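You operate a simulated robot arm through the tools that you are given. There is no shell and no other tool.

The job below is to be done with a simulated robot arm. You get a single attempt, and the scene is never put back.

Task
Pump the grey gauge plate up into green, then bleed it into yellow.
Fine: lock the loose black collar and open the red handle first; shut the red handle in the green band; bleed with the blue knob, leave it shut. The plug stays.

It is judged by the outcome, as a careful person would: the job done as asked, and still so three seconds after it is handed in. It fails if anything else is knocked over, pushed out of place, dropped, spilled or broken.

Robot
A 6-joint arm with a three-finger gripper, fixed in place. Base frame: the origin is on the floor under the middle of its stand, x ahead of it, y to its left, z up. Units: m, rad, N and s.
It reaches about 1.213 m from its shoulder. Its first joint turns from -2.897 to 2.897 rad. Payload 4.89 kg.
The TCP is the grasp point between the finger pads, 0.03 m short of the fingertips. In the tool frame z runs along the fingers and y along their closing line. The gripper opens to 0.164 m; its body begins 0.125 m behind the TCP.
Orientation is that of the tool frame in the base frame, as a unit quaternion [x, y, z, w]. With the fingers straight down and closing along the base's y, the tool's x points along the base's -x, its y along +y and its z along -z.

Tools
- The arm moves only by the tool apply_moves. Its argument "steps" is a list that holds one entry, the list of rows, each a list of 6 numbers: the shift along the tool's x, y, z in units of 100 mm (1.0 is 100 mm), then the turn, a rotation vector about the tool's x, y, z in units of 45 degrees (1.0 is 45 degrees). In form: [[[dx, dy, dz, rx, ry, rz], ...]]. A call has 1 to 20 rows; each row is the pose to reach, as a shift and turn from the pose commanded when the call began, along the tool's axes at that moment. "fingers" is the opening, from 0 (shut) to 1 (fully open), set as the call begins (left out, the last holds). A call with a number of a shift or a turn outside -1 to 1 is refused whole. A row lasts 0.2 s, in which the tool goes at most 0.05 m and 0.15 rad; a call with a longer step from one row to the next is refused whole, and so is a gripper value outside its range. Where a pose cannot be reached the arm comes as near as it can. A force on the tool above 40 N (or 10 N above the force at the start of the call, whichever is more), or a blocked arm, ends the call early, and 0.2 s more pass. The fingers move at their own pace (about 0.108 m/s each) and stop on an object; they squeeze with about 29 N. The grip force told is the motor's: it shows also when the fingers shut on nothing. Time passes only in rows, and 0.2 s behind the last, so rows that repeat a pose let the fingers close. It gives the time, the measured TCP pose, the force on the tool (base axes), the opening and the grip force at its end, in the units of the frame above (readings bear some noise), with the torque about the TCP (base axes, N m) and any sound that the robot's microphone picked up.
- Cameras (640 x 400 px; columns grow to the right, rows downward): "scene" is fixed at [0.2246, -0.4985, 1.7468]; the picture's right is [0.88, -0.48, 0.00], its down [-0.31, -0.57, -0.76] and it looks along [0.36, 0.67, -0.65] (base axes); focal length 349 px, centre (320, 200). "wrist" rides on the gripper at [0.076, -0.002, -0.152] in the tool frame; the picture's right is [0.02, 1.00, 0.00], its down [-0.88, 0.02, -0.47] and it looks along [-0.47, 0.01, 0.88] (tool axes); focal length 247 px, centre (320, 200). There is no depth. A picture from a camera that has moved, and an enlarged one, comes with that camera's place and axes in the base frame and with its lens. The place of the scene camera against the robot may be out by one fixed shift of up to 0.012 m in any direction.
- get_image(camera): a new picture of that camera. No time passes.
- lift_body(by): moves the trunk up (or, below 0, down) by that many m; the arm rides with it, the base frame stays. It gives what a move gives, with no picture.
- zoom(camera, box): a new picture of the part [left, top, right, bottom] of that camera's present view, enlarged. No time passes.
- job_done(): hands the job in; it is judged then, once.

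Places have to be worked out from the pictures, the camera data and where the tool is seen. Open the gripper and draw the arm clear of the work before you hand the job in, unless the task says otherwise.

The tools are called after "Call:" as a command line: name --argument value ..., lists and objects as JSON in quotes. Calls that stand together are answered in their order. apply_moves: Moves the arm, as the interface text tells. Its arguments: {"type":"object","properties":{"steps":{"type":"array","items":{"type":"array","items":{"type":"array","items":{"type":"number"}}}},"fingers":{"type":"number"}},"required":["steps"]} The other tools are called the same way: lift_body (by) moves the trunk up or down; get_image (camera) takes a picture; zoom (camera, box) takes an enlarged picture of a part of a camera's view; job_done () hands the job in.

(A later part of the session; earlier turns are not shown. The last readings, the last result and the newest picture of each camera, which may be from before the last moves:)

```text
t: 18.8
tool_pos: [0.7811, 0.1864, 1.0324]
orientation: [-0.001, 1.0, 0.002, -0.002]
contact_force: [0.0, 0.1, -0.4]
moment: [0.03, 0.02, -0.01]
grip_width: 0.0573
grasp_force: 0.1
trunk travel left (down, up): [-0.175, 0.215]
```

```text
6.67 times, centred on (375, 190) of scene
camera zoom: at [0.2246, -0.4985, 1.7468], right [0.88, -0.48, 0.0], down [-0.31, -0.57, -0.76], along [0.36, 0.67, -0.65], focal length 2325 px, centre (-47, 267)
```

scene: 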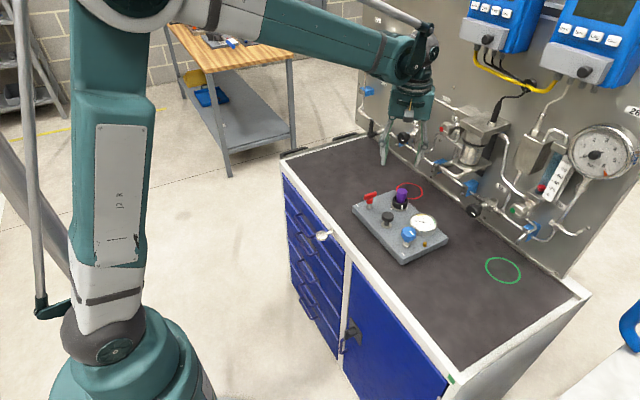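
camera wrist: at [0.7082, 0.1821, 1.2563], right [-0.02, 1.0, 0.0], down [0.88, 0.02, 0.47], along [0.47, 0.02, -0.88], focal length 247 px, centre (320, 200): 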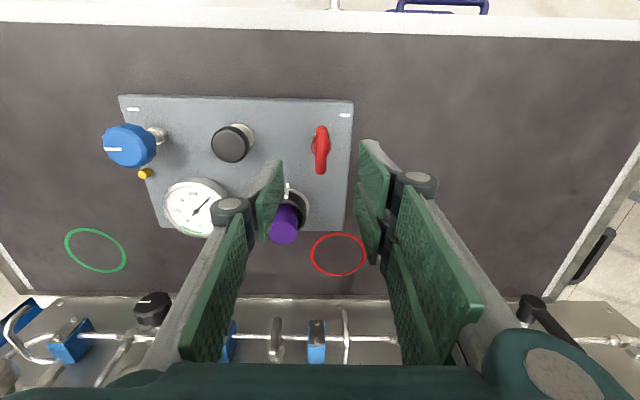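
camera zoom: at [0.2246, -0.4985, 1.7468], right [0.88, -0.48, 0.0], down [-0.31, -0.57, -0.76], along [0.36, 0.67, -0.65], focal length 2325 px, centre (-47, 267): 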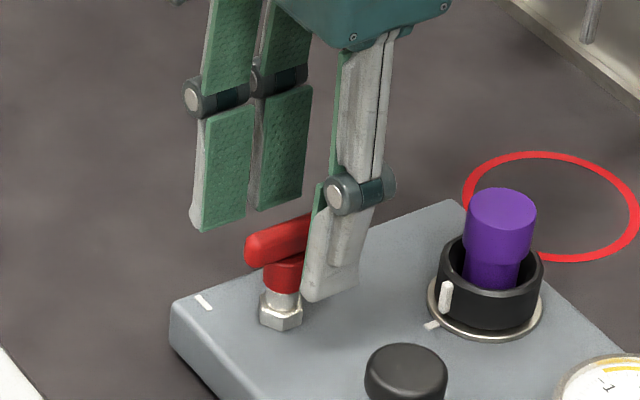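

The fingers straddle the bar symmetrically. I'll close them gently on it.

Call:
apply_moves --steps '[[[0, 0, 0, 0, 0, 0], [0, 0, 0, 0, 0, 0], [0, 0, 0, 0, 0, 0]]]' --fingers 0.03

Call:
zoom --camera "wrist" --box '[240, 60, 400, 200]'

Call:
zoom --camera "scene" --box '[340, 160, 410, 220]'

```text
t: 19.6
tool_pos: [0.7812, 0.1865, 1.0316]
orientation: [-0.001, 1.0, 0.003, -0.003]
contact_force: [-0.9, 6.5, -0.3]
moment: [0.16, -0.05, 0.01]
grip_width: 0.012
grasp_force: 29.3
trunk travel left (down, up): [-0.175, 0.215]
```

```text
2.86 times, centred on (320, 130) of wrist
camera zoom: at [0.7056, 0.1837, 1.1842], right [-0.02, 1.0, 0.0], down [0.88, 0.02, 0.47], along [0.47, 0.02, -0.88], focal length 706 px, centre (320, 400)
```

zoom: 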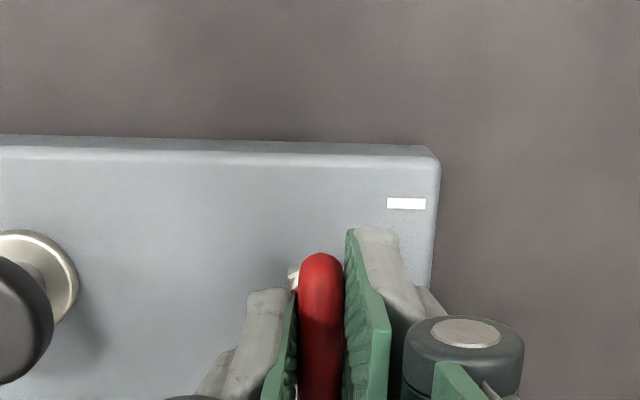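

```text
6.67 times, centred on (375, 190) of scene
camera zoom: at [0.2246, -0.4985, 1.7468], right [0.88, -0.48, 0.0], down [-0.31, -0.57, -0.76], along [0.36, 0.67, -0.65], focal length 2325 px, centre (-47, 267)
```

zoom: 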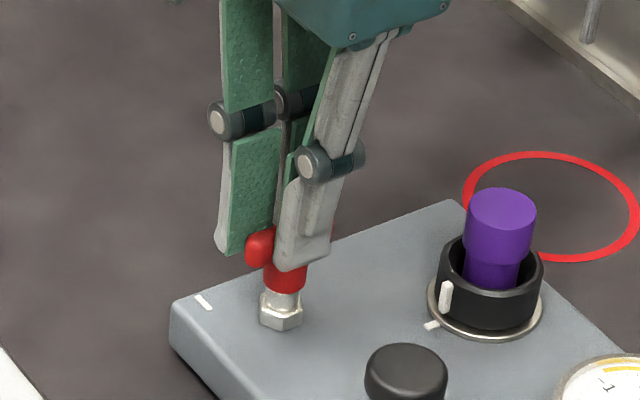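

The grip is on the bar (0.012 m wide) with little side load. I'll try turning it anticlockwise from above by about 15° to see whether it moves freely.

Call:
apply_moves --steps '[[[0, 0.003, 0, 0, 0, -0.06], [0, 0.003, 0, 0, 0, -0.14], [0, 0.003, 0, 0, 0, -0.22], [0, 0.003, 0, 0, 0, -0.3], [0, 0.003, 0, 0, 0, -0.3]]]' --fingers 0.03

Call:
zoom --camera "scene" --box '[340, 160, 410, 220]'

Call:
zoom --camera "wrist" --box '[240, 60, 400, 200]'

```text
t: 20.8
tool_pos: [0.7813, 0.1865, 1.0311]
orientation: [-0.119, 0.993, 0.002, -0.003]
contact_force: [-23.3, -2.7, 0.3]
moment: [-0.1, 0.66, 0.02]
grip_width: 0.0121
grasp_force: 29.3
trunk travel left (down, up): [-0.175, 0.215]
```

```text
6.67 times, centred on (375, 190) of scene
camera zoom: at [0.2246, -0.4985, 1.7468], right [0.88, -0.48, 0.0], down [-0.31, -0.57, -0.76], along [0.36, 0.67, -0.65], focal length 2325 px, centre (-47, 267)
```

zoom: 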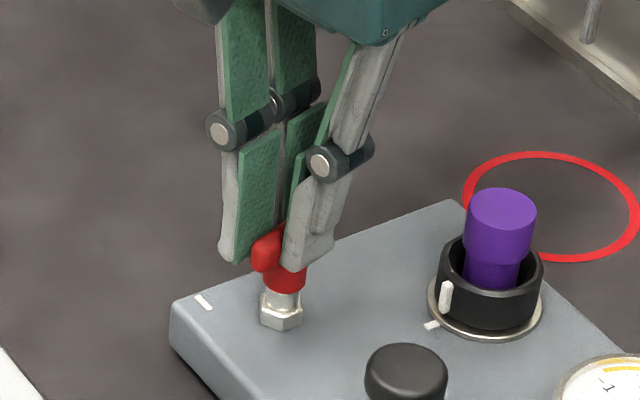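

```text
2.86 times, centred on (320, 130) of wrist
camera zoom: at [0.7086, 0.1657, 1.1843], right [-0.26, 0.97, 0.01], down [0.85, 0.22, 0.47], along [0.45, 0.13, -0.88], focal length 706 px, centre (320, 400)
```

zoom: 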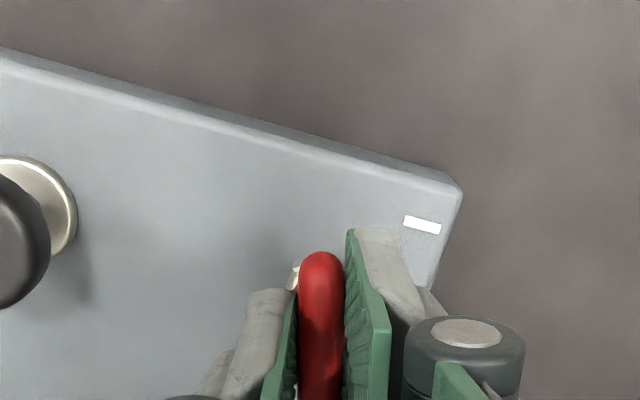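

It turns anticlockwise freely with no torque. The load of −23 N in x says to ease the tool towards −x, so I'll do that while continuing the turn in small steps.

Call:
apply_moves --steps '[[[0.008, 0.002, 0, 0, 0, 0], [0.011, 0.003, 0, 0, 0, -0.08], [0.013, 0.003, 0, 0, 0, -0.16], [0.015, 0.003, 0, 0, 0, -0.24], [0.015, 0.003, 0, 0, 0, -0.24]]]' --fingers 0.03

```text
t: 22.0
tool_pos: [0.7816, 0.1866, 1.0304]
orientation: [-0.211, 0.977, 0.003, -0.002]
contact_force: [23.6, -1.0, 20.7]
moment: [-0.05, -0.64, -0.02]
grip_width: 0.0119
grasp_force: 28.9
trunk travel left (down, up): [-0.175, 0.215]
```

The load has flipped to +24 N in x and +21 N in z, so I overshot by about 0.7 mm and am pressing slightly down. I'll correct back, raise 0.8 mm and continue.

Call:
apply_moves --steps '[[[-0.006, -0.003, -0.008, 0, 0, 0], [-0.006, -0.003, -0.008, 0, 0, -0.08], [-0.006, -0.003, -0.008, 0, 0, -0.16], [-0.006, -0.003, -0.008, 0, 0, -0.24], [-0.006, -0.003, -0.008, 0, 0, -0.32], [-0.006, -0.003, -0.008, 0, 0, -0.4], [-0.006, -0.003, -0.008, 0, 0, -0.4]]]' --fingers 0.03

Call:
zoom --camera "scene" --box '[340, 160, 410, 220]'

```text
t: 23.6
tool_pos: [0.7816, 0.1854, 1.0309]
orientation: [-0.362, 0.932, 0.003, -0.002]
contact_force: [19.9, -15.2, 0.3]
moment: [-0.12, -0.77, -0.05]
grip_width: 0.0118
grasp_force: 29.1
trunk travel left (down, up): [-0.175, 0.215]
```

```text
6.67 times, centred on (375, 190) of scene
camera zoom: at [0.2246, -0.4985, 1.7468], right [0.88, -0.48, 0.0], down [-0.31, -0.57, -0.76], along [0.36, 0.67, -0.65], focal length 2325 px, centre (-47, 267)
```

zoom: 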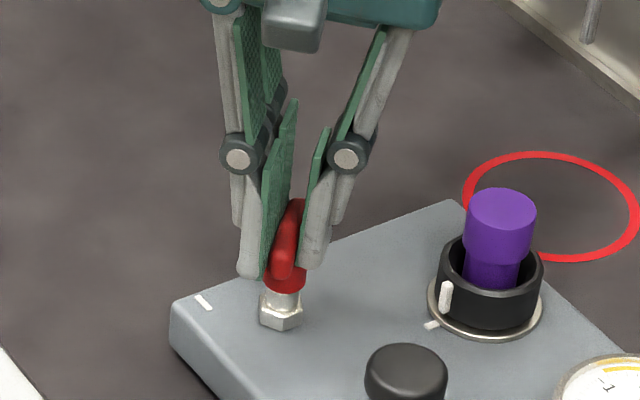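

It is at 42° and turning freely. The load (20, −15) N calls for about 0.8 mm of correction along the tool's −y. I'll apply it and go on.

Call:
apply_moves --steps '[[[-0.001, -0.008, 0, 0, 0, 0], [-0.001, -0.008, 0, 0, 0, -0.08], [-0.001, -0.008, 0, 0, 0, -0.16], [-0.001, -0.009, 0, 0, 0, -0.24], [-0.001, -0.009, 0, 0, 0, -0.32], [-0.001, -0.01, 0, 0, 0, -0.4], [-0.001, -0.01, 0, 0, 0, -0.48], [-0.001, -0.01, 0, 0, 0, -0.48]]]' --fingers 0.03

```text
t: 25.4
tool_pos: [0.7829, 0.1865, 1.0318]
orientation: [-0.53, 0.848, 0.003, -0.001]
contact_force: [8.3, -18.2, 0.3]
moment: [-0.85, -0.06, -0.02]
grip_width: 0.012
grasp_force: 28.9
trunk travel left (down, up): [-0.175, 0.215]
```

At 64° it is still free. I'll apply a small correction and turn the last 26° or so, watching for an end stop.

Call:
apply_moves --steps '[[[0.004, -0.005, 0, 0, 0, -0.06], [0.004, -0.005, 0, 0, 0, -0.14], [0.005, -0.005, 0, 0, 0, -0.22], [0.006, -0.005, 0, 0, 0, -0.3], [0.007, -0.005, 0, 0, 0, -0.38], [0.008, -0.005, 0, 0, 0, -0.46], [0.008, -0.005, 0, 0, 0, -0.53], [0.008, -0.005, 0, 0, 0, -0.53]]]' --fingers 0.03

Call:
zoom --camera "scene" --box '[340, 160, 410, 220]'

Call:
get_image --camera "wrist"

```text
t: 27.2
tool_pos: [0.7817, 0.1849, 1.0319]
orientation: [-0.695, 0.719, 0.004, 0.0]
contact_force: [29.0, 6.3, 26.2]
moment: [0.5, -0.81, -0.04]
grip_width: 0.0122
grasp_force: 29.2
trunk travel left (down, up): [-0.175, 0.215]
```

```text
6.67 times, centred on (375, 190) of scene
camera zoom: at [0.2246, -0.4985, 1.7468], right [0.88, -0.48, 0.0], down [-0.31, -0.57, -0.76], along [0.36, 0.67, -0.65], focal length 2325 px, centre (-47, 267)
```

zoom: 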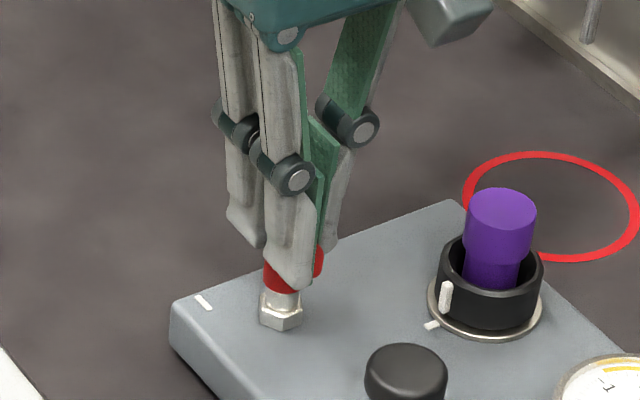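

```text
taken
camera wrist: at [0.7823, 0.1077, 1.1841], right [-1.0, 0.01, 0.0], down [0.02, 0.88, 0.48], along [0.0, 0.48, -0.88], focal length 247 px, centre (320, 200)
```

wrist: 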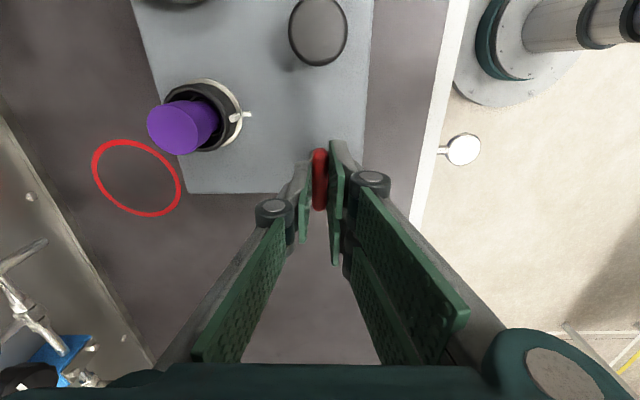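

It is at 88° with no end-stop torque yet. I'll relieve the side load and try another 5° to find the stop or complete the quarter turn.

Call:
apply_moves --steps '[[[0.0, -0.009, -0.008, 0, 0, 0], [0.0, -0.009, -0.008, 0, 0, -0.03], [0.0, -0.009, -0.008, 0, 0, -0.06], [0.0, -0.009, -0.008, 0, 0, -0.09], [0.0, -0.009, -0.008, 0, 0, -0.09]]]' --fingers 0.03

```text
t: 28.4
tool_pos: [0.7818, 0.1852, 1.0324]
orientation: [0.719, -0.695, -0.004, 0.0]
contact_force: [17.3, 11.8, 6.9]
moment: [0.32, -0.42, -1.05]
grip_width: 0.0128
grasp_force: 29.0
trunk travel left (down, up): [-0.175, 0.215]
```

The torque jumped to −1.05 N·m, so the handle is at its 90° end stop and open. I'll release it, rise and look.

Call:
apply_moves --steps '[[[0, 0, 0, 0, 0, 0.06], [0, 0, 0, 0, 0, 0.06], [0, 0, 0, 0, 0, 0.06]]]' --fingers 0.35

Call:
apply_moves --steps '[[[0, 0, -0.2, 0, 0, 0], [0, 0, -0.5, 0, 0, 0], [0, 0, -0.8, 0, 0, 0], [0, 0, -1.0, 0, 0, 0], [0, 0, -1.0, 0, 0, 0]]]'

Call:
get_image --camera "wrist"

Call:
zoom --camera "scene" --box '[340, 160, 450, 260]'

```text
t: 29.2
tool_pos: [0.7813, 0.1837, 1.0329]
orientation: [-0.702, 0.712, 0.004, 0.0]
contact_force: [-0.4, -0.5, -0.4]
moment: [-0.02, -0.01, 0.01]
grip_width: 0.0575
grasp_force: 0.1
trunk travel left (down, up): [-0.175, 0.215]
```

```text
t: 30.4
tool_pos: [0.7827, 0.1839, 1.1333]
orientation: [-0.702, 0.712, 0.004, 0.0]
contact_force: [-0.1, 0.3, 0.7]
moment: [0.0, -0.09, 0.0]
grip_width: 0.0574
grasp_force: 0.0
trunk travel left (down, up): [-0.175, 0.215]
```

```text
taken
camera wrist: at [0.7834, 0.1061, 1.285], right [-1.0, -0.01, 0.01], down [0.0, 0.88, 0.48], along [-0.01, 0.48, -0.88], focal length 247 px, centre (320, 200)
```

wrist: 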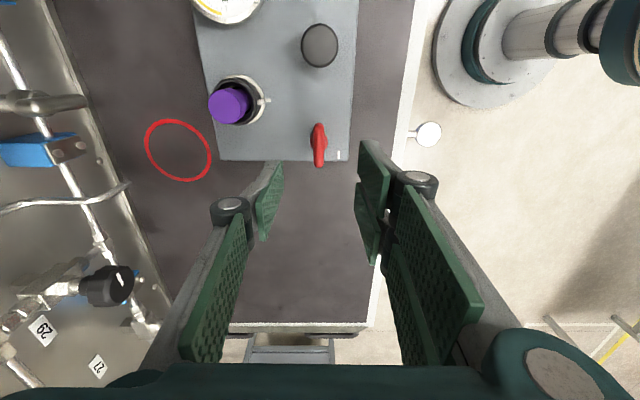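

```text
4.00 times, centred on (395, 210) of scene
camera zoom: at [0.2246, -0.4985, 1.7468], right [0.88, -0.48, 0.0], down [-0.31, -0.57, -0.76], along [0.36, 0.67, -0.65], focal length 1395 px, centre (20, 160)
```

zoom: 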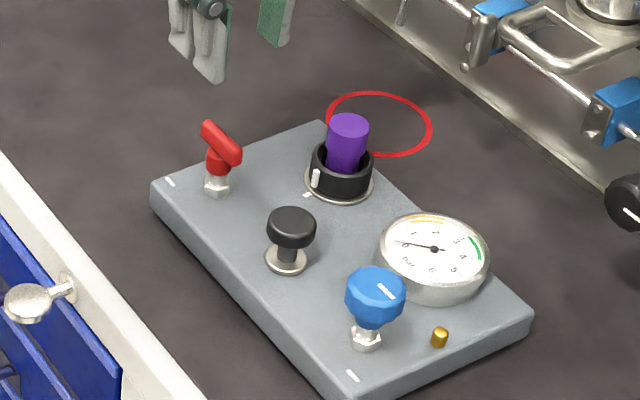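

The red handle now lies along y, in line with its tick, and nothing else has moved. Next is the pump button, which I put at about (0.780, 0.090) with its top near z 0.993. I'll close the fingers and move above it.

Call:
apply_moves --steps '[[[0.25, 0, 0, 0, 0, 0], [0.5, 0, 0, 0, 0, 0], [0.75, 0, 0.15, 0, 0, 0], [0.939, 0.001, 0.3, 0, 0, 0], [0.939, 0.001, 0.55, 0, 0, 0], [0.939, 0.001, 0.55, 0, 0, 0]]]' --fingers 0

Call:
get_image --camera "wrist"

Call:
zoom --camera "scene" --box '[340, 160, 450, 260]'

```text
t: 31.8
tool_pos: [0.7817, 0.0896, 1.0777]
orientation: [-0.701, 0.713, 0.004, -0.001]
contact_force: [-0.3, -0.4, 0.1]
moment: [0.06, 0.01, -0.03]
grip_width: 0.0
grasp_force: 29.1
trunk travel left (down, up): [-0.175, 0.215]
```

```text
taken
camera wrist: at [0.783, 0.0115, 1.2296], right [-1.0, -0.01, 0.01], down [0.0, 0.88, 0.48], along [-0.01, 0.48, -0.88], focal length 247 px, centre (320, 200)
```

wrist: 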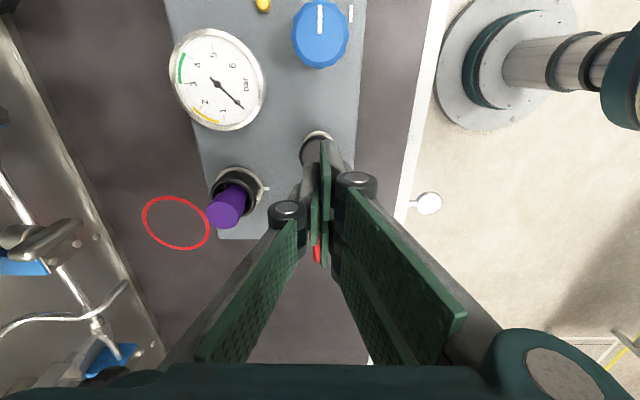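

```text
4.00 times, centred on (395, 210) of scene
camera zoom: at [0.2246, -0.4985, 1.7468], right [0.88, -0.48, 0.0], down [-0.31, -0.57, -0.76], along [0.36, 0.67, -0.65], focal length 1395 px, centre (20, 160)
```

zoom: 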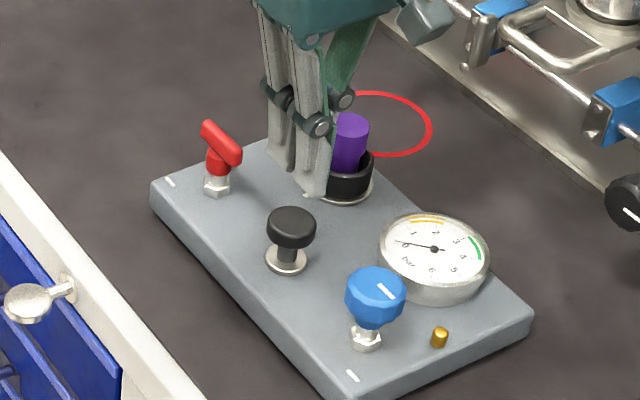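

The wrist camera has a clear view of the gauge from here. I'll zoom in to check the fingertips against the button.

Call:
zoom --camera "wrist" --box '[270, 110, 380, 200]'

Call:
zoom --camera "wrist" --box '[160, 20, 280, 140]'

```text
4.44 times, centred on (325, 155) of wrist
camera zoom: at [0.783, 0.0115, 1.2296], right [-1.0, -0.01, 0.01], down [0.0, 0.88, 0.48], along [-0.01, 0.48, -0.88], focal length 1098 px, centre (298, 400)
```

zoom: 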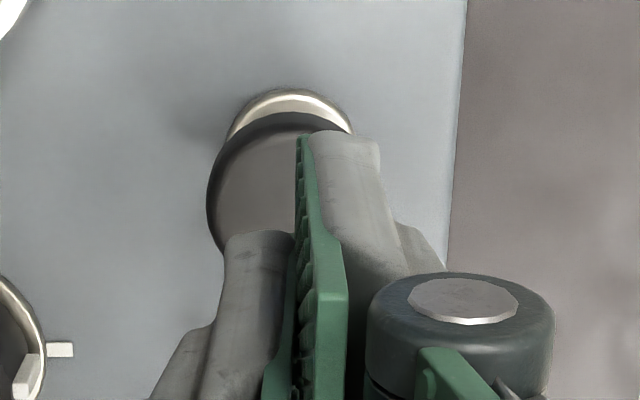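

```text
3.33 times, centred on (220, 80) of wrist
camera zoom: at [0.783, 0.0115, 1.2296], right [-1.0, -0.01, 0.01], down [0.0, 0.88, 0.48], along [-0.01, 0.48, -0.88], focal length 823 px, centre (653, 600)
```

zoom: 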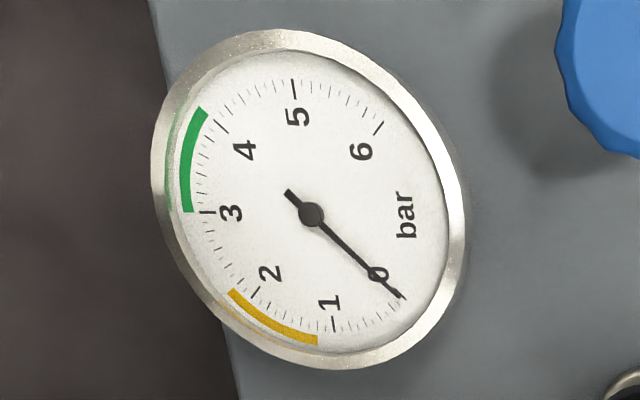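

The button is 37 mm across and centred under the closed tips to within 2 mm. The wrist view puts green at about 3.0–4.0 and yellow at about 1.2–2.2. I'll press down slowly, watching the force.

Call:
apply_moves --steps '[[[0, -0.015, 0.2, 0, 0, 0], [0, -0.015, 0.35, 0, 0, 0], [0, -0.015, 0.45, 0, 0, 0], [0, -0.015, 0.5, 0, 0, 0], [0, -0.015, 0.55, 0, 0, 0], [0, -0.015, 0.58, 0, 0, 0]]]' --fingers 0

Call:
zoom --camera "scene" --box '[360, 190, 450, 260]'

Call:
get_image --camera "wrist"

```text
t: 33.2
tool_pos: [0.7817, 0.0924, 1.0209]
orientation: [-0.702, 0.712, 0.003, 0.001]
contact_force: [1.1, -1.0, 3.0]
moment: [0.0, -0.03, -0.01]
grip_width: 0.0001
grasp_force: 28.7
trunk travel left (down, up): [-0.175, 0.215]
```

```text
5.71 times, centred on (405, 225) of scene
camera zoom: at [0.2246, -0.4985, 1.7468], right [0.88, -0.48, 0.0], down [-0.31, -0.57, -0.76], along [0.36, 0.67, -0.65], focal length 1993 px, centre (-166, 57)
```

zoom: 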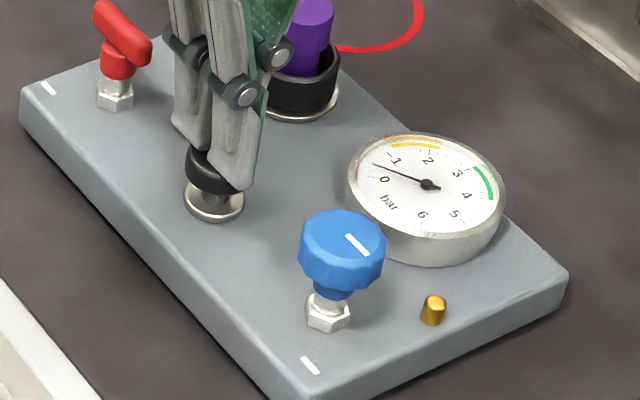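

```text
taken
camera wrist: at [0.7834, 0.0139, 1.1724], right [-1.0, -0.01, 0.01], down [0.0, 0.88, 0.48], along [-0.01, 0.48, -0.88], focal length 247 px, centre (320, 200)
```

wrist: 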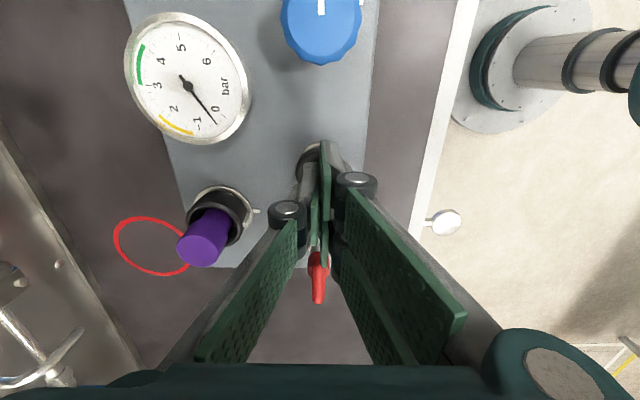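

The button is pushed in a few millimetres and the needle has risen to about 0.4, so pumping works. I'll press on through the stroke.

Call:
apply_moves --steps '[[[0, 0, 0.03, 0, 0, 0], [0, 0, 0.06, 0, 0, 0], [0, 0, 0.09, 0, 0, 0], [0, 0, 0.12, 0, 0, 0], [0, 0, 0.12, 0, 0, 0]]]' --fingers 0

Call:
zoom --camera "scene" --box '[360, 190, 450, 260]'

Call:
zoom --camera "wrist" --box '[100, 0, 270, 150]'

```text
t: 34.4
tool_pos: [0.7819, 0.0909, 1.0082]
orientation: [-0.702, 0.712, 0.003, 0.0]
contact_force: [4.5, 4.8, 14.9]
moment: [0.1, -0.15, 0.03]
grip_width: 0.0062
grasp_force: 29.2
trunk travel left (down, up): [-0.175, 0.215]
heard: click
```

```text
5.71 times, centred on (405, 225) of scene
camera zoom: at [0.2246, -0.4985, 1.7468], right [0.88, -0.48, 0.0], down [-0.31, -0.57, -0.76], along [0.36, 0.67, -0.65], focal length 1993 px, centre (-166, 57)
```

zoom: 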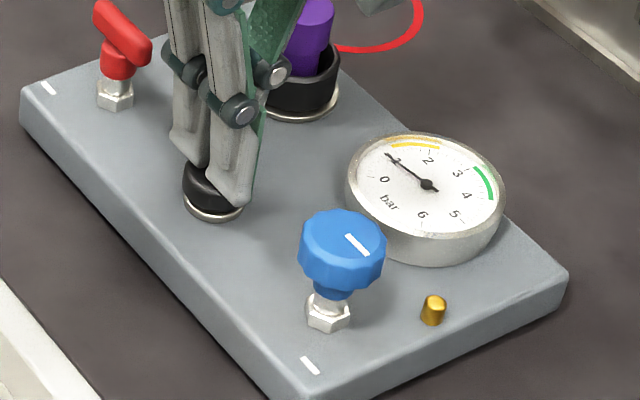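

```text
2.67 times, centred on (185, 75) of wrist
camera zoom: at [0.7837, 0.0135, 1.1599], right [-1.0, -0.01, 0.0], down [0.0, 0.88, 0.48], along [-0.01, 0.48, -0.88], focal length 659 px, centre (680, 533)
```

zoom: 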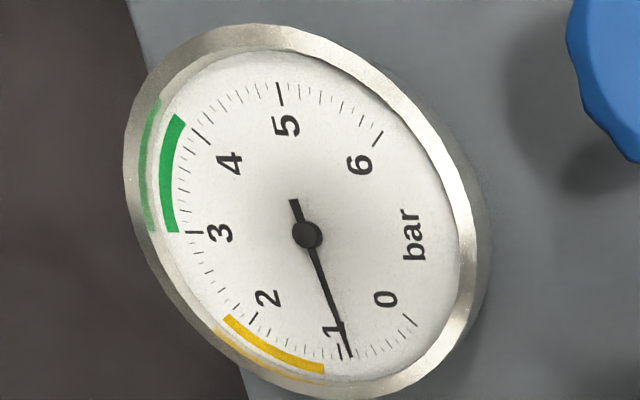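

A click marked the end of the stroke and the gauge is at about 0.95. I'll lift to let the button return and see whether the pressure holds.

Call:
apply_moves --steps '[[[0, 0, -0.08, 0, 0, 0], [0, 0, -0.16, 0, 0, 0], [0, 0, -0.24, 0, 0, 0], [0, 0, -0.24, 0, 0, 0]]]' --fingers 0

Call:
zoom --camera "scene" --box '[360, 190, 450, 260]'

Call:
zoom --camera "wrist" --box '[100, 0, 270, 150]'

```text
t: 35.4
tool_pos: [0.7838, 0.0909, 1.0321]
orientation: [-0.702, 0.712, 0.004, 0.001]
contact_force: [0.5, -0.4, 0.4]
moment: [0.03, 0.02, 0.01]
grip_width: 0.0
grasp_force: 28.9
trunk travel left (down, up): [-0.175, 0.215]
```

```text
5.71 times, centred on (405, 225) of scene
camera zoom: at [0.2246, -0.4985, 1.7468], right [0.88, -0.48, 0.0], down [-0.31, -0.57, -0.76], along [0.36, 0.67, -0.65], focal length 1993 px, centre (-166, 57)
```

zoom: 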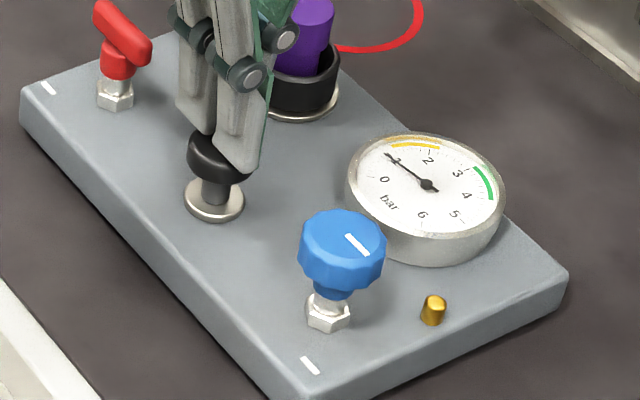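

```text
2.67 times, centred on (185, 75) of wrist
camera zoom: at [0.7851, 0.0142, 1.1836], right [-1.0, -0.01, 0.01], down [0.0, 0.88, 0.48], along [-0.01, 0.48, -0.88], focal length 659 px, centre (680, 533)
```

zoom: 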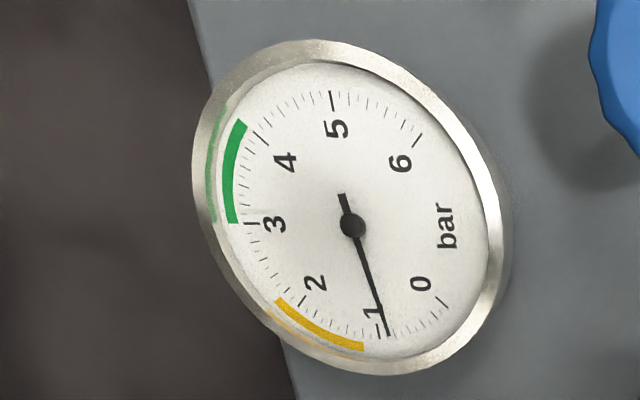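

The pressure holds at about 0.9 and the button springs back, so each full stroke adds about 0.9 bar. I'll make the second stroke the same way.

Call:
apply_moves --steps '[[[0, 0, 0.06, 0, 0, 0], [0, 0, 0.12, 0, 0, 0], [0, 0, 0.16, 0, 0, 0], [0, 0, 0.2, 0, 0, 0], [0, 0, 0.24, 0, 0, 0], [0, 0, 0.24, 0, 0, 0], [0, 0, 0.12, 0, 0, 0], [0, 0, 0.0, 0, 0, 0], [0, 0, 0.0, 0, 0, 0]]]' --fingers 0

Call:
zoom --camera "wrist" --box '[100, 0, 270, 150]'

```text
t: 37.4
tool_pos: [0.7813, 0.0907, 1.0325]
orientation: [-0.701, 0.713, 0.005, 0.0]
contact_force: [-0.1, -0.9, -0.4]
moment: [-0.01, 0.0, 0.03]
grip_width: 0.0
grasp_force: 28.8
trunk travel left (down, up): [-0.175, 0.215]
heard: click
```

```text
2.67 times, centred on (185, 75) of wrist
camera zoom: at [0.7833, 0.0129, 1.1843], right [-1.0, -0.01, 0.01], down [0.0, 0.88, 0.48], along [-0.01, 0.48, -0.88], focal length 659 px, centre (680, 533)
```

zoom: 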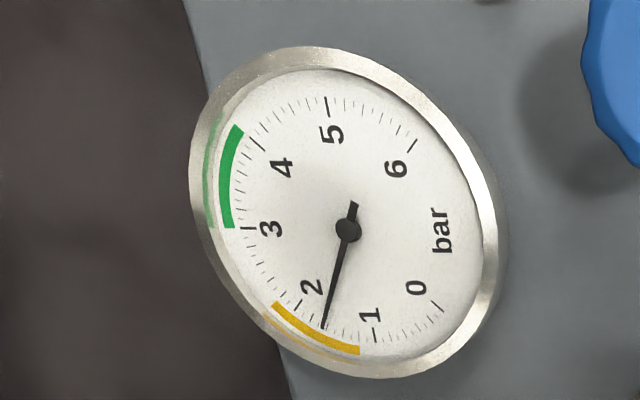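

A second click, and the needle is at about 1.7. Third stroke next.

Call:
apply_moves --steps '[[[0, 0, 0.06, 0, 0, 0], [0, 0, 0.12, 0, 0, 0], [0, 0, 0.16, 0, 0, 0], [0, 0, 0.2, 0, 0, 0], [0, 0, 0.24, 0, 0, 0], [0, 0, 0.24, 0, 0, 0], [0, 0, 0.12, 0, 0, 0], [0, 0, 0.0, 0, 0, 0], [0, 0, 0.0, 0, 0, 0]]]' --fingers 0

Call:
zoom --camera "wrist" --box '[100, 0, 270, 150]'

```text
t: 39.4
tool_pos: [0.7829, 0.0929, 1.0313]
orientation: [-0.702, 0.712, 0.005, 0.0]
contact_force: [0.5, 0.1, -0.1]
moment: [-0.01, 0.02, 0.01]
grip_width: 0.0002
grasp_force: 28.7
trunk travel left (down, up): [-0.175, 0.215]
heard: click
```

```text
2.67 times, centred on (185, 75) of wrist
camera zoom: at [0.784, 0.0144, 1.1838], right [-1.0, -0.01, 0.01], down [0.0, 0.88, 0.48], along [-0.01, 0.48, -0.88], focal length 659 px, centre (680, 533)
```

zoom: 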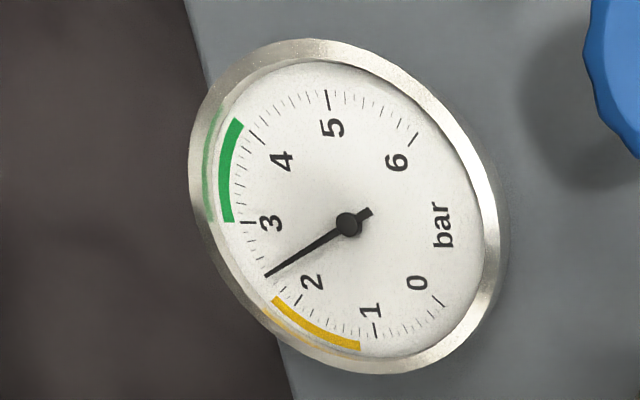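

The needle is at about 2.4. Fourth stroke.

Call:
apply_moves --steps '[[[0, 0, 0.06, 0, 0, 0], [0, 0, 0.12, 0, 0, 0], [0, 0, 0.16, 0, 0, 0], [0, 0, 0.2, 0, 0, 0], [0, 0, 0.24, 0, 0, 0], [0, 0, 0.24, 0, 0, 0], [0, 0, 0.12, 0, 0, 0], [0, 0, 0.0, 0, 0, 0], [0, 0, 0.0, 0, 0, 0]]]' --fingers 0

Call:
zoom --camera "wrist" --box '[100, 0, 270, 150]'

```text
t: 41.4
tool_pos: [0.7826, 0.0915, 1.0333]
orientation: [-0.702, 0.712, 0.003, 0.0]
contact_force: [-0.4, 0.1, 0.0]
moment: [0.0, -0.03, -0.07]
grip_width: 0.0003
grasp_force: 28.8
trunk travel left (down, up): [-0.175, 0.215]
heard: click
```

```text
2.67 times, centred on (185, 75) of wrist
camera zoom: at [0.7836, 0.0143, 1.1849], right [-1.0, -0.01, 0.01], down [0.0, 0.88, 0.48], along [-0.01, 0.48, -0.88], focal length 659 px, centre (680, 533)
```

zoom: 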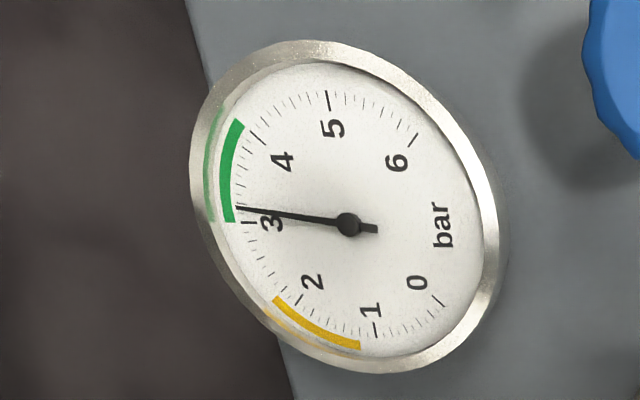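

It reads about 3.15, just inside green. I want mid-green for margin, so I'll make a roughly half stroke.

Call:
apply_moves --steps '[[[0, 0, 0.06, 0, 0, 0], [0, 0, 0.1, 0, 0, 0], [0, 0, 0.13, 0, 0, 0], [0, 0, 0.13, 0, 0, 0]]]' --fingers 0

Call:
zoom --camera "wrist" --box '[100, 0, 270, 150]'

```text
t: 42.4
tool_pos: [0.7825, 0.0915, 1.0183]
orientation: [-0.702, 0.713, 0.004, 0.001]
contact_force: [0.6, 1.4, 3.8]
moment: [0.02, -0.08, 0.03]
grip_width: 0.0059
grasp_force: 28.9
trunk travel left (down, up): [-0.175, 0.215]
```

```text
2.67 times, centred on (185, 75) of wrist
camera zoom: at [0.7839, 0.0149, 1.1703], right [-1.0, -0.01, 0.01], down [0.0, 0.88, 0.48], along [-0.01, 0.48, -0.88], focal length 659 px, centre (680, 533)
```

zoom: 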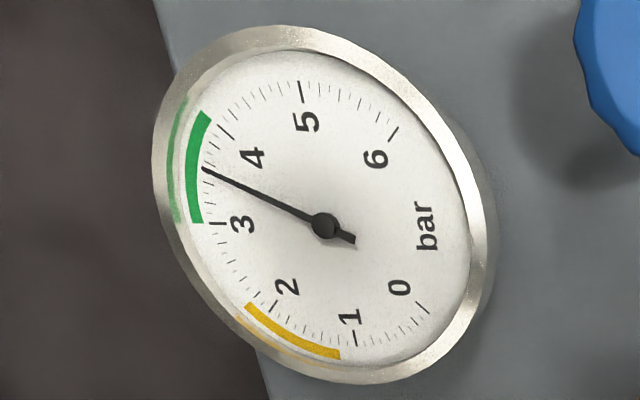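

It reads about 3.55, mid-green. I'll lift off the button and confirm it holds.

Call:
apply_moves --steps '[[[0, 0, -0.1, 0, 0, 0], [0, 0, -0.25, 0, 0, 0], [0, 0, -0.45, 0, 0, 0], [0, 0, -0.6, 0, 0, 0]]]' --fingers 0

Call:
zoom --camera "wrist" --box '[140, 0, 310, 150]'

Call:
zoom --camera "scene" --box '[340, 160, 450, 260]'

```text
t: 43.4
tool_pos: [0.7831, 0.0918, 1.0799]
orientation: [-0.702, 0.712, 0.004, 0.0]
contact_force: [0.0, -0.1, -0.2]
moment: [0.0, 0.06, -0.01]
grip_width: 0.0
grasp_force: 28.9
trunk travel left (down, up): [-0.175, 0.215]
```

```text
2.67 times, centred on (225, 75) of wrist
camera zoom: at [0.7838, 0.0145, 1.2313], right [-1.0, -0.01, 0.01], down [0.0, 0.88, 0.48], along [-0.01, 0.48, -0.88], focal length 659 px, centre (573, 533)
```

zoom: 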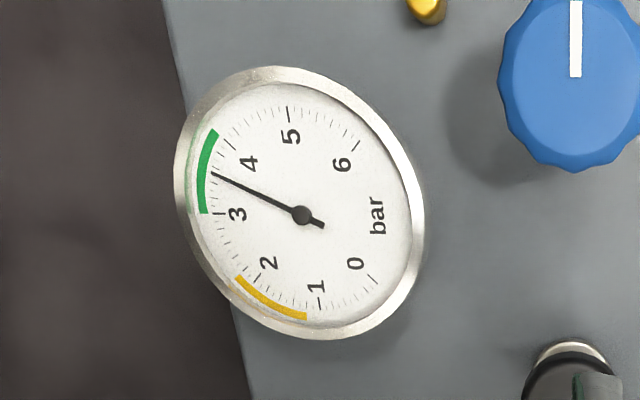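

```text
4.00 times, centred on (395, 210) of scene
camera zoom: at [0.2246, -0.4985, 1.7468], right [0.88, -0.48, 0.0], down [-0.31, -0.57, -0.76], along [0.36, 0.67, -0.65], focal length 1395 px, centre (20, 160)
```

zoom: 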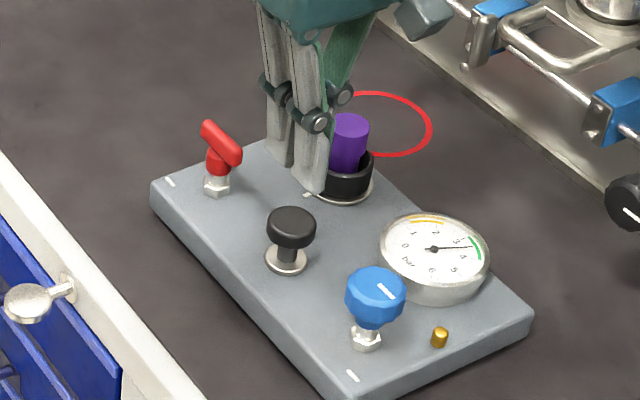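

It holds at about 3.5 with the button back up. Now I'll go back over the red handle to shut it, opening the fingers on the way.

Call:
apply_moves --steps '[[[-0.2, 0, -0.1, 0, 0, 0], [-0.45, 0, -0.2, 0, 0, 0], [-0.7, 0, -0.2, 0, 0, 0], [-0.937, 0.012, -0.2, 0, 0, 0], [-0.937, 0.012, -0.2, 0, 0, 0]]]' --fingers 0.35

Call:
zoom --camera "wrist" --box '[240, 80, 400, 200]'

Call:
zoom --camera "scene" --box '[340, 150, 450, 260]'

```text
t: 44.6
tool_pos: [0.7839, 0.1847, 1.0998]
orientation: [-0.702, 0.712, 0.003, 0.0]
contact_force: [-0.5, 0.6, -0.1]
moment: [-0.01, 0.0, 0.03]
grip_width: 0.0572
grasp_force: 0.1
trunk travel left (down, up): [-0.175, 0.215]
```

```text
3.33 times, centred on (320, 140) of wrist
camera zoom: at [0.7859, 0.1077, 1.2525], right [-1.0, -0.01, 0.01], down [0.0, 0.88, 0.48], along [-0.01, 0.48, -0.88], focal length 823 px, centre (320, 400)
```

zoom: 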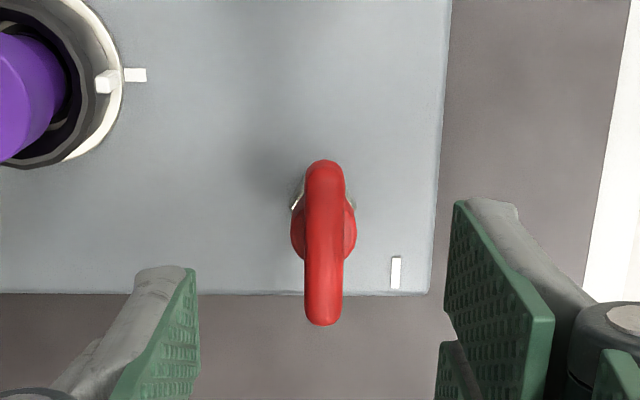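

```text
3.64 times, centred on (395, 205) of scene
camera zoom: at [0.2246, -0.4985, 1.7468], right [0.88, -0.48, 0.0], down [-0.31, -0.57, -0.76], along [0.36, 0.67, -0.65], focal length 1268 px, centre (47, 182)
```

zoom: 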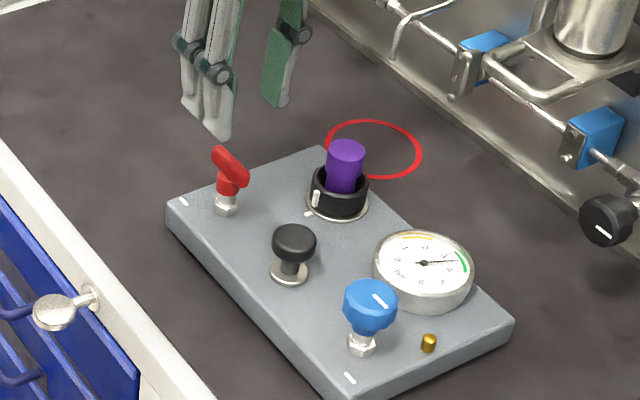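

The bar is along y and sits centred between the fingers, and the gauge is still around 3.5. I'll descend and grip it.

Call:
apply_moves --steps '[[[0, 0.006, 0.2, 0, 0, 0], [0, 0.006, 0.4, 0, 0, 0], [0, 0.006, 0.55, 0, 0, 0], [0, 0.006, 0.665, 0, 0, 0], [0, 0.006, 0.665, 0, 0, 0]]]' --fingers 0.35

Call:
apply_moves --steps '[[[0, 0, 0, 0, 0, 0], [0, 0, 0, 0, 0, 0], [0, 0, 0, 0, 0, 0]]]' --fingers 0.03

Call:
zoom --camera "scene" --box '[340, 150, 450, 260]'

```text
t: 45.8
tool_pos: [0.7834, 0.1843, 1.0338]
orientation: [-0.702, 0.712, 0.003, 0.0]
contact_force: [0.1, -1.0, -0.7]
moment: [0.02, 0.0, 0.01]
grip_width: 0.0575
grasp_force: 0.0
trunk travel left (down, up): [-0.175, 0.215]
```

```text
t: 46.6
tool_pos: [0.7821, 0.1845, 1.0341]
orientation: [-0.703, 0.711, 0.003, 0.001]
contact_force: [-1.2, -0.4, 0.0]
moment: [-0.06, 0.05, 0.07]
grip_width: 0.0116
grasp_force: 28.6
trunk travel left (down, up): [-0.175, 0.215]
```

```text
3.64 times, centred on (395, 205) of scene
camera zoom: at [0.2246, -0.4985, 1.7468], right [0.88, -0.48, 0.0], down [-0.31, -0.57, -0.76], along [0.36, 0.67, -0.65], focal length 1268 px, centre (47, 182)
```

zoom: 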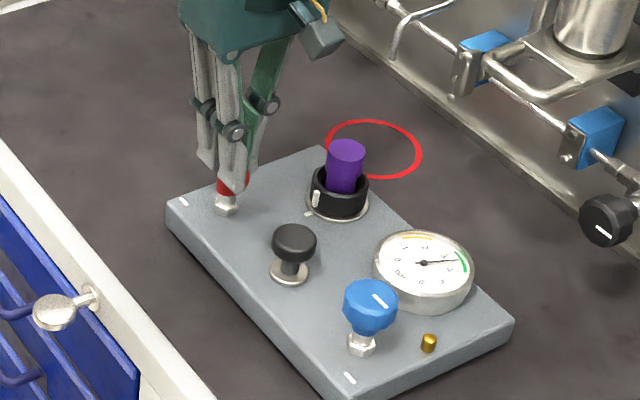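

The grip is good, with almost no side load. I'll turn it clockwise in 25° steps.

Call:
apply_moves --steps '[[[0, 0, 0, 0, 0, 0.08], [0, 0, 0, 0, 0, 0.16], [0, 0, 0, 0, 0, 0.24], [0, 0, 0, 0, 0, 0.32], [0, 0, 0, 0, 0, 0.4], [0, 0, 0, 0, 0, 0.48], [0, 0, 0, 0, 0, 0.48]]]' --fingers 0.03

```text
t: 48.2
tool_pos: [0.7815, 0.1851, 1.0343]
orientation: [-0.556, 0.831, 0.004, -0.001]
contact_force: [-15.0, -6.4, 0.7]
moment: [-0.11, 0.36, 0.02]
grip_width: 0.0118
grasp_force: 29.0
trunk travel left (down, up): [-0.175, 0.215]
```

It is moving freely at 68°. I'll add a slight load relief and carry on.

Call:
apply_moves --steps '[[[0.003, 0.003, 0, 0, 0, 0.06], [0.003, 0.003, 0, 0, 0, 0.14], [0.003, 0.004, 0, 0, 0, 0.22], [0.003, 0.004, 0, 0, 0, 0.3], [0.003, 0.005, 0, 0, 0, 0.38], [0.003, 0.005, 0, 0, 0, 0.46], [0.003, 0.005, 0, 0, 0, 0.52], [0.003, 0.005, 0, 0, 0, 0.52]]]' --fingers 0.03

```text
t: 50.0
tool_pos: [0.7801, 0.1846, 1.0327]
orientation: [-0.376, 0.927, 0.004, -0.002]
contact_force: [14.0, 4.5, 24.4]
moment: [0.16, -0.42, -0.05]
grip_width: 0.0121
grasp_force: 29.5
trunk travel left (down, up): [-0.175, 0.215]
```

At 44°. I'll correct by 0.4 mm and raise by 0.8 mm, then continue.

Call:
apply_moves --steps '[[[-0.004, -0.001, -0.008, 0, 0, 0.06], [-0.004, -0.001, -0.008, 0, 0, 0.14], [-0.004, -0.001, -0.008, 0, 0, 0.22], [-0.004, -0.001, -0.008, 0, 0, 0.3], [-0.004, -0.001, -0.008, 0, 0, 0.38], [-0.004, -0.001, -0.008, 0, 0, 0.46], [-0.004, -0.001, -0.008, 0, 0, 0.52], [-0.004, -0.001, -0.008, 0, 0, 0.52]]]' --fingers 0.03

```text
t: 51.8
tool_pos: [0.7819, 0.1862, 1.0335]
orientation: [-0.18, 0.984, 0.004, -0.002]
contact_force: [-27.9, 11.9, -0.2]
moment: [0.24, 0.98, 0.02]
grip_width: 0.012
grasp_force: 29.0
trunk travel left (down, up): [-0.175, 0.215]
```

At 21°. I'll relieve the −28 N load by about 1 mm towards −x and finish the turn.

Call:
apply_moves --steps '[[[0.007, 0.006, 0, 0, 0, 0.04], [0.007, 0.007, 0, 0, 0, 0.1], [0.007, 0.007, 0, 0, 0, 0.18], [0.007, 0.007, 0, 0, 0, 0.26], [0.007, 0.007, 0, 0, 0, 0.34], [0.007, 0.007, 0, 0, 0, 0.42], [0.007, 0.007, 0, 0, 0, 0.42]]]' --fingers 0.03

```text
t: 53.4
tool_pos: [0.7819, 0.1867, 1.0341]
orientation: [-0.016, 1.0, 0.003, -0.002]
contact_force: [-5.4, 9.6, -0.6]
moment: [0.27, -0.72, 0.03]
grip_width: 0.012
grasp_force: 28.5
trunk travel left (down, up): [-0.175, 0.215]
```

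At 1.8° it is nearly back. I'll turn the last few degrees to the end stop.

Call:
apply_moves --steps '[[[0.001, 0.003, 0, 0, 0, 0.03], [0.001, 0.003, 0, 0, 0, 0.06], [0.001, 0.003, 0, 0, 0, 0.09], [0.001, 0.003, 0, 0, 0, 0.09]]]' --fingers 0.03

Call:
zoom --camera "scene" --box '[340, 150, 450, 260]'

Call:
zoom --camera "scene" --box '[400, 205, 450, 245]'

```text
t: 54.4
tool_pos: [0.7809, 0.1867, 1.0339]
orientation: [0.018, 1.0, 0.001, -0.003]
contact_force: [-2.3, 13.9, -0.3]
moment: [0.36, 0.25, 1.23]
grip_width: 0.0128
grasp_force: 28.7
trunk travel left (down, up): [-0.175, 0.215]
```

```text
3.64 times, centred on (395, 205) of scene
camera zoom: at [0.2246, -0.4985, 1.7468], right [0.88, -0.48, 0.0], down [-0.31, -0.57, -0.76], along [0.36, 0.67, -0.65], focal length 1268 px, centre (47, 182)
```

zoom: 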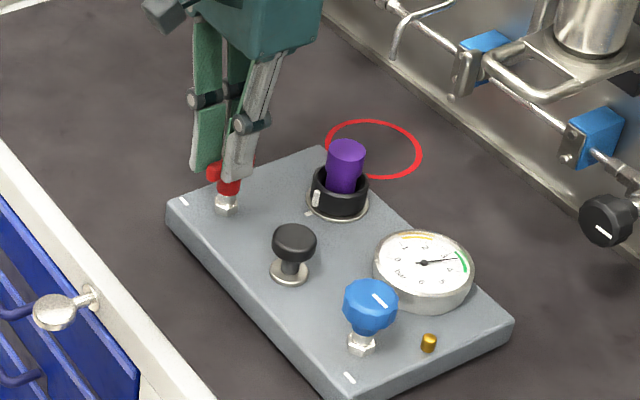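

```text
10.00 times, centred on (425, 225) of scene
camera zoom: at [0.2246, -0.4985, 1.7468], right [0.88, -0.48, 0.0], down [-0.31, -0.57, -0.76], along [0.36, 0.67, -0.65], focal length 3488 px, centre (-730, -50)
```

zoom: 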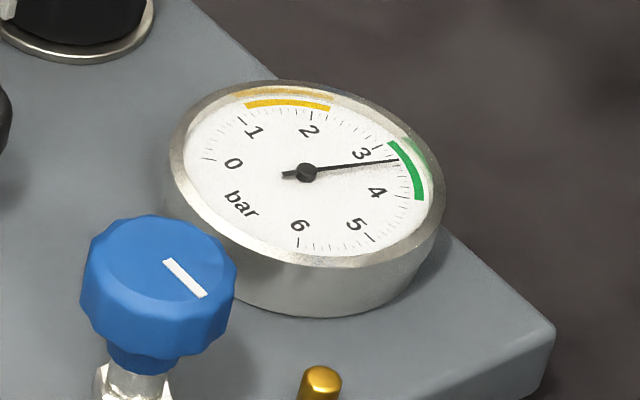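

The torque is 1.23 N·m at the stop, so the handle is shut, and the gauge is still in green at about 3.4. I'll release and rise.

Call:
apply_moves --steps '[[[0, 0, 0, 0, 0, -0.03], [0, 0, 0, 0, 0, -0.03], [0, 0, 0, 0, 0, -0.03]]]' --fingers 0.35

Call:
apply_moves --steps '[[[0, 0, -0.2, 0, 0, 0], [0, 0, -0.5, 0, 0, 0], [0, 0, -0.8, 0, 0, 0], [0, 0, -1.0, 0, 0, 0], [0, 0, -1.0, 0, 0, 0]]]'

Call:
get_image --camera "wrist"

Call:
zoom --camera "scene" --box '[340, 150, 450, 260]'

Call:
zoom --camera "scene" --box '[400, 205, 450, 245]'

```text
t: 55.2
tool_pos: [0.7802, 0.1866, 1.034]
orientation: [0.007, 1.0, 0.003, -0.002]
contact_force: [0.5, 1.0, -0.2]
moment: [0.02, -0.03, 0.0]
grip_width: 0.0574
grasp_force: 0.1
trunk travel left (down, up): [-0.175, 0.215]
```

```text
t: 56.4
tool_pos: [0.7813, 0.1849, 1.1331]
orientation: [0.007, 1.0, 0.003, -0.002]
contact_force: [-0.1, -0.6, 0.7]
moment: [-0.01, -0.09, -0.02]
grip_width: 0.0572
grasp_force: 0.1
trunk travel left (down, up): [-0.175, 0.215]
```

```text
taken
camera wrist: at [0.7059, 0.1837, 1.2855], right [-0.01, 1.0, 0.0], down [0.88, 0.0, 0.47], along [0.47, 0.01, -0.88], focal length 247 px, centre (320, 200)
```

wrist: 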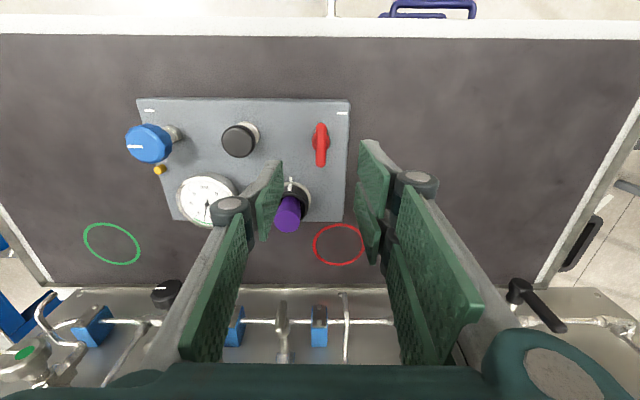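

```text
3.64 times, centred on (395, 205) of scene
camera zoom: at [0.2246, -0.4985, 1.7468], right [0.88, -0.48, 0.0], down [-0.31, -0.57, -0.76], along [0.36, 0.67, -0.65], focal length 1268 px, centre (47, 182)
```

zoom: 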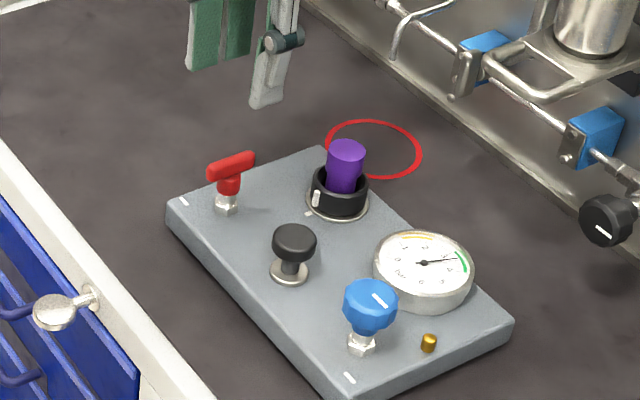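

```text
10.00 times, centred on (425, 225) of scene
camera zoom: at [0.2246, -0.4985, 1.7468], right [0.88, -0.48, 0.0], down [-0.31, -0.57, -0.76], along [0.36, 0.67, -0.65], focal length 3488 px, centre (-730, -50)
```

zoom: 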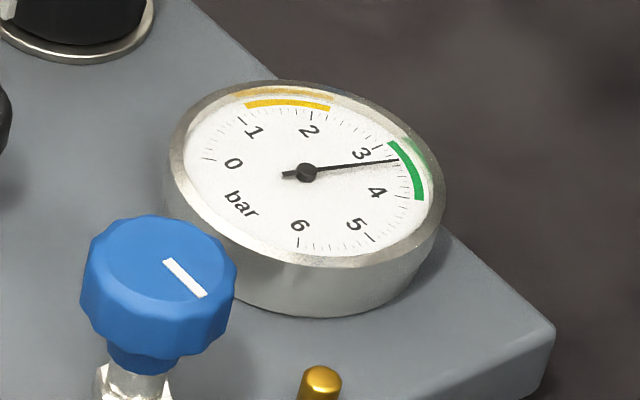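

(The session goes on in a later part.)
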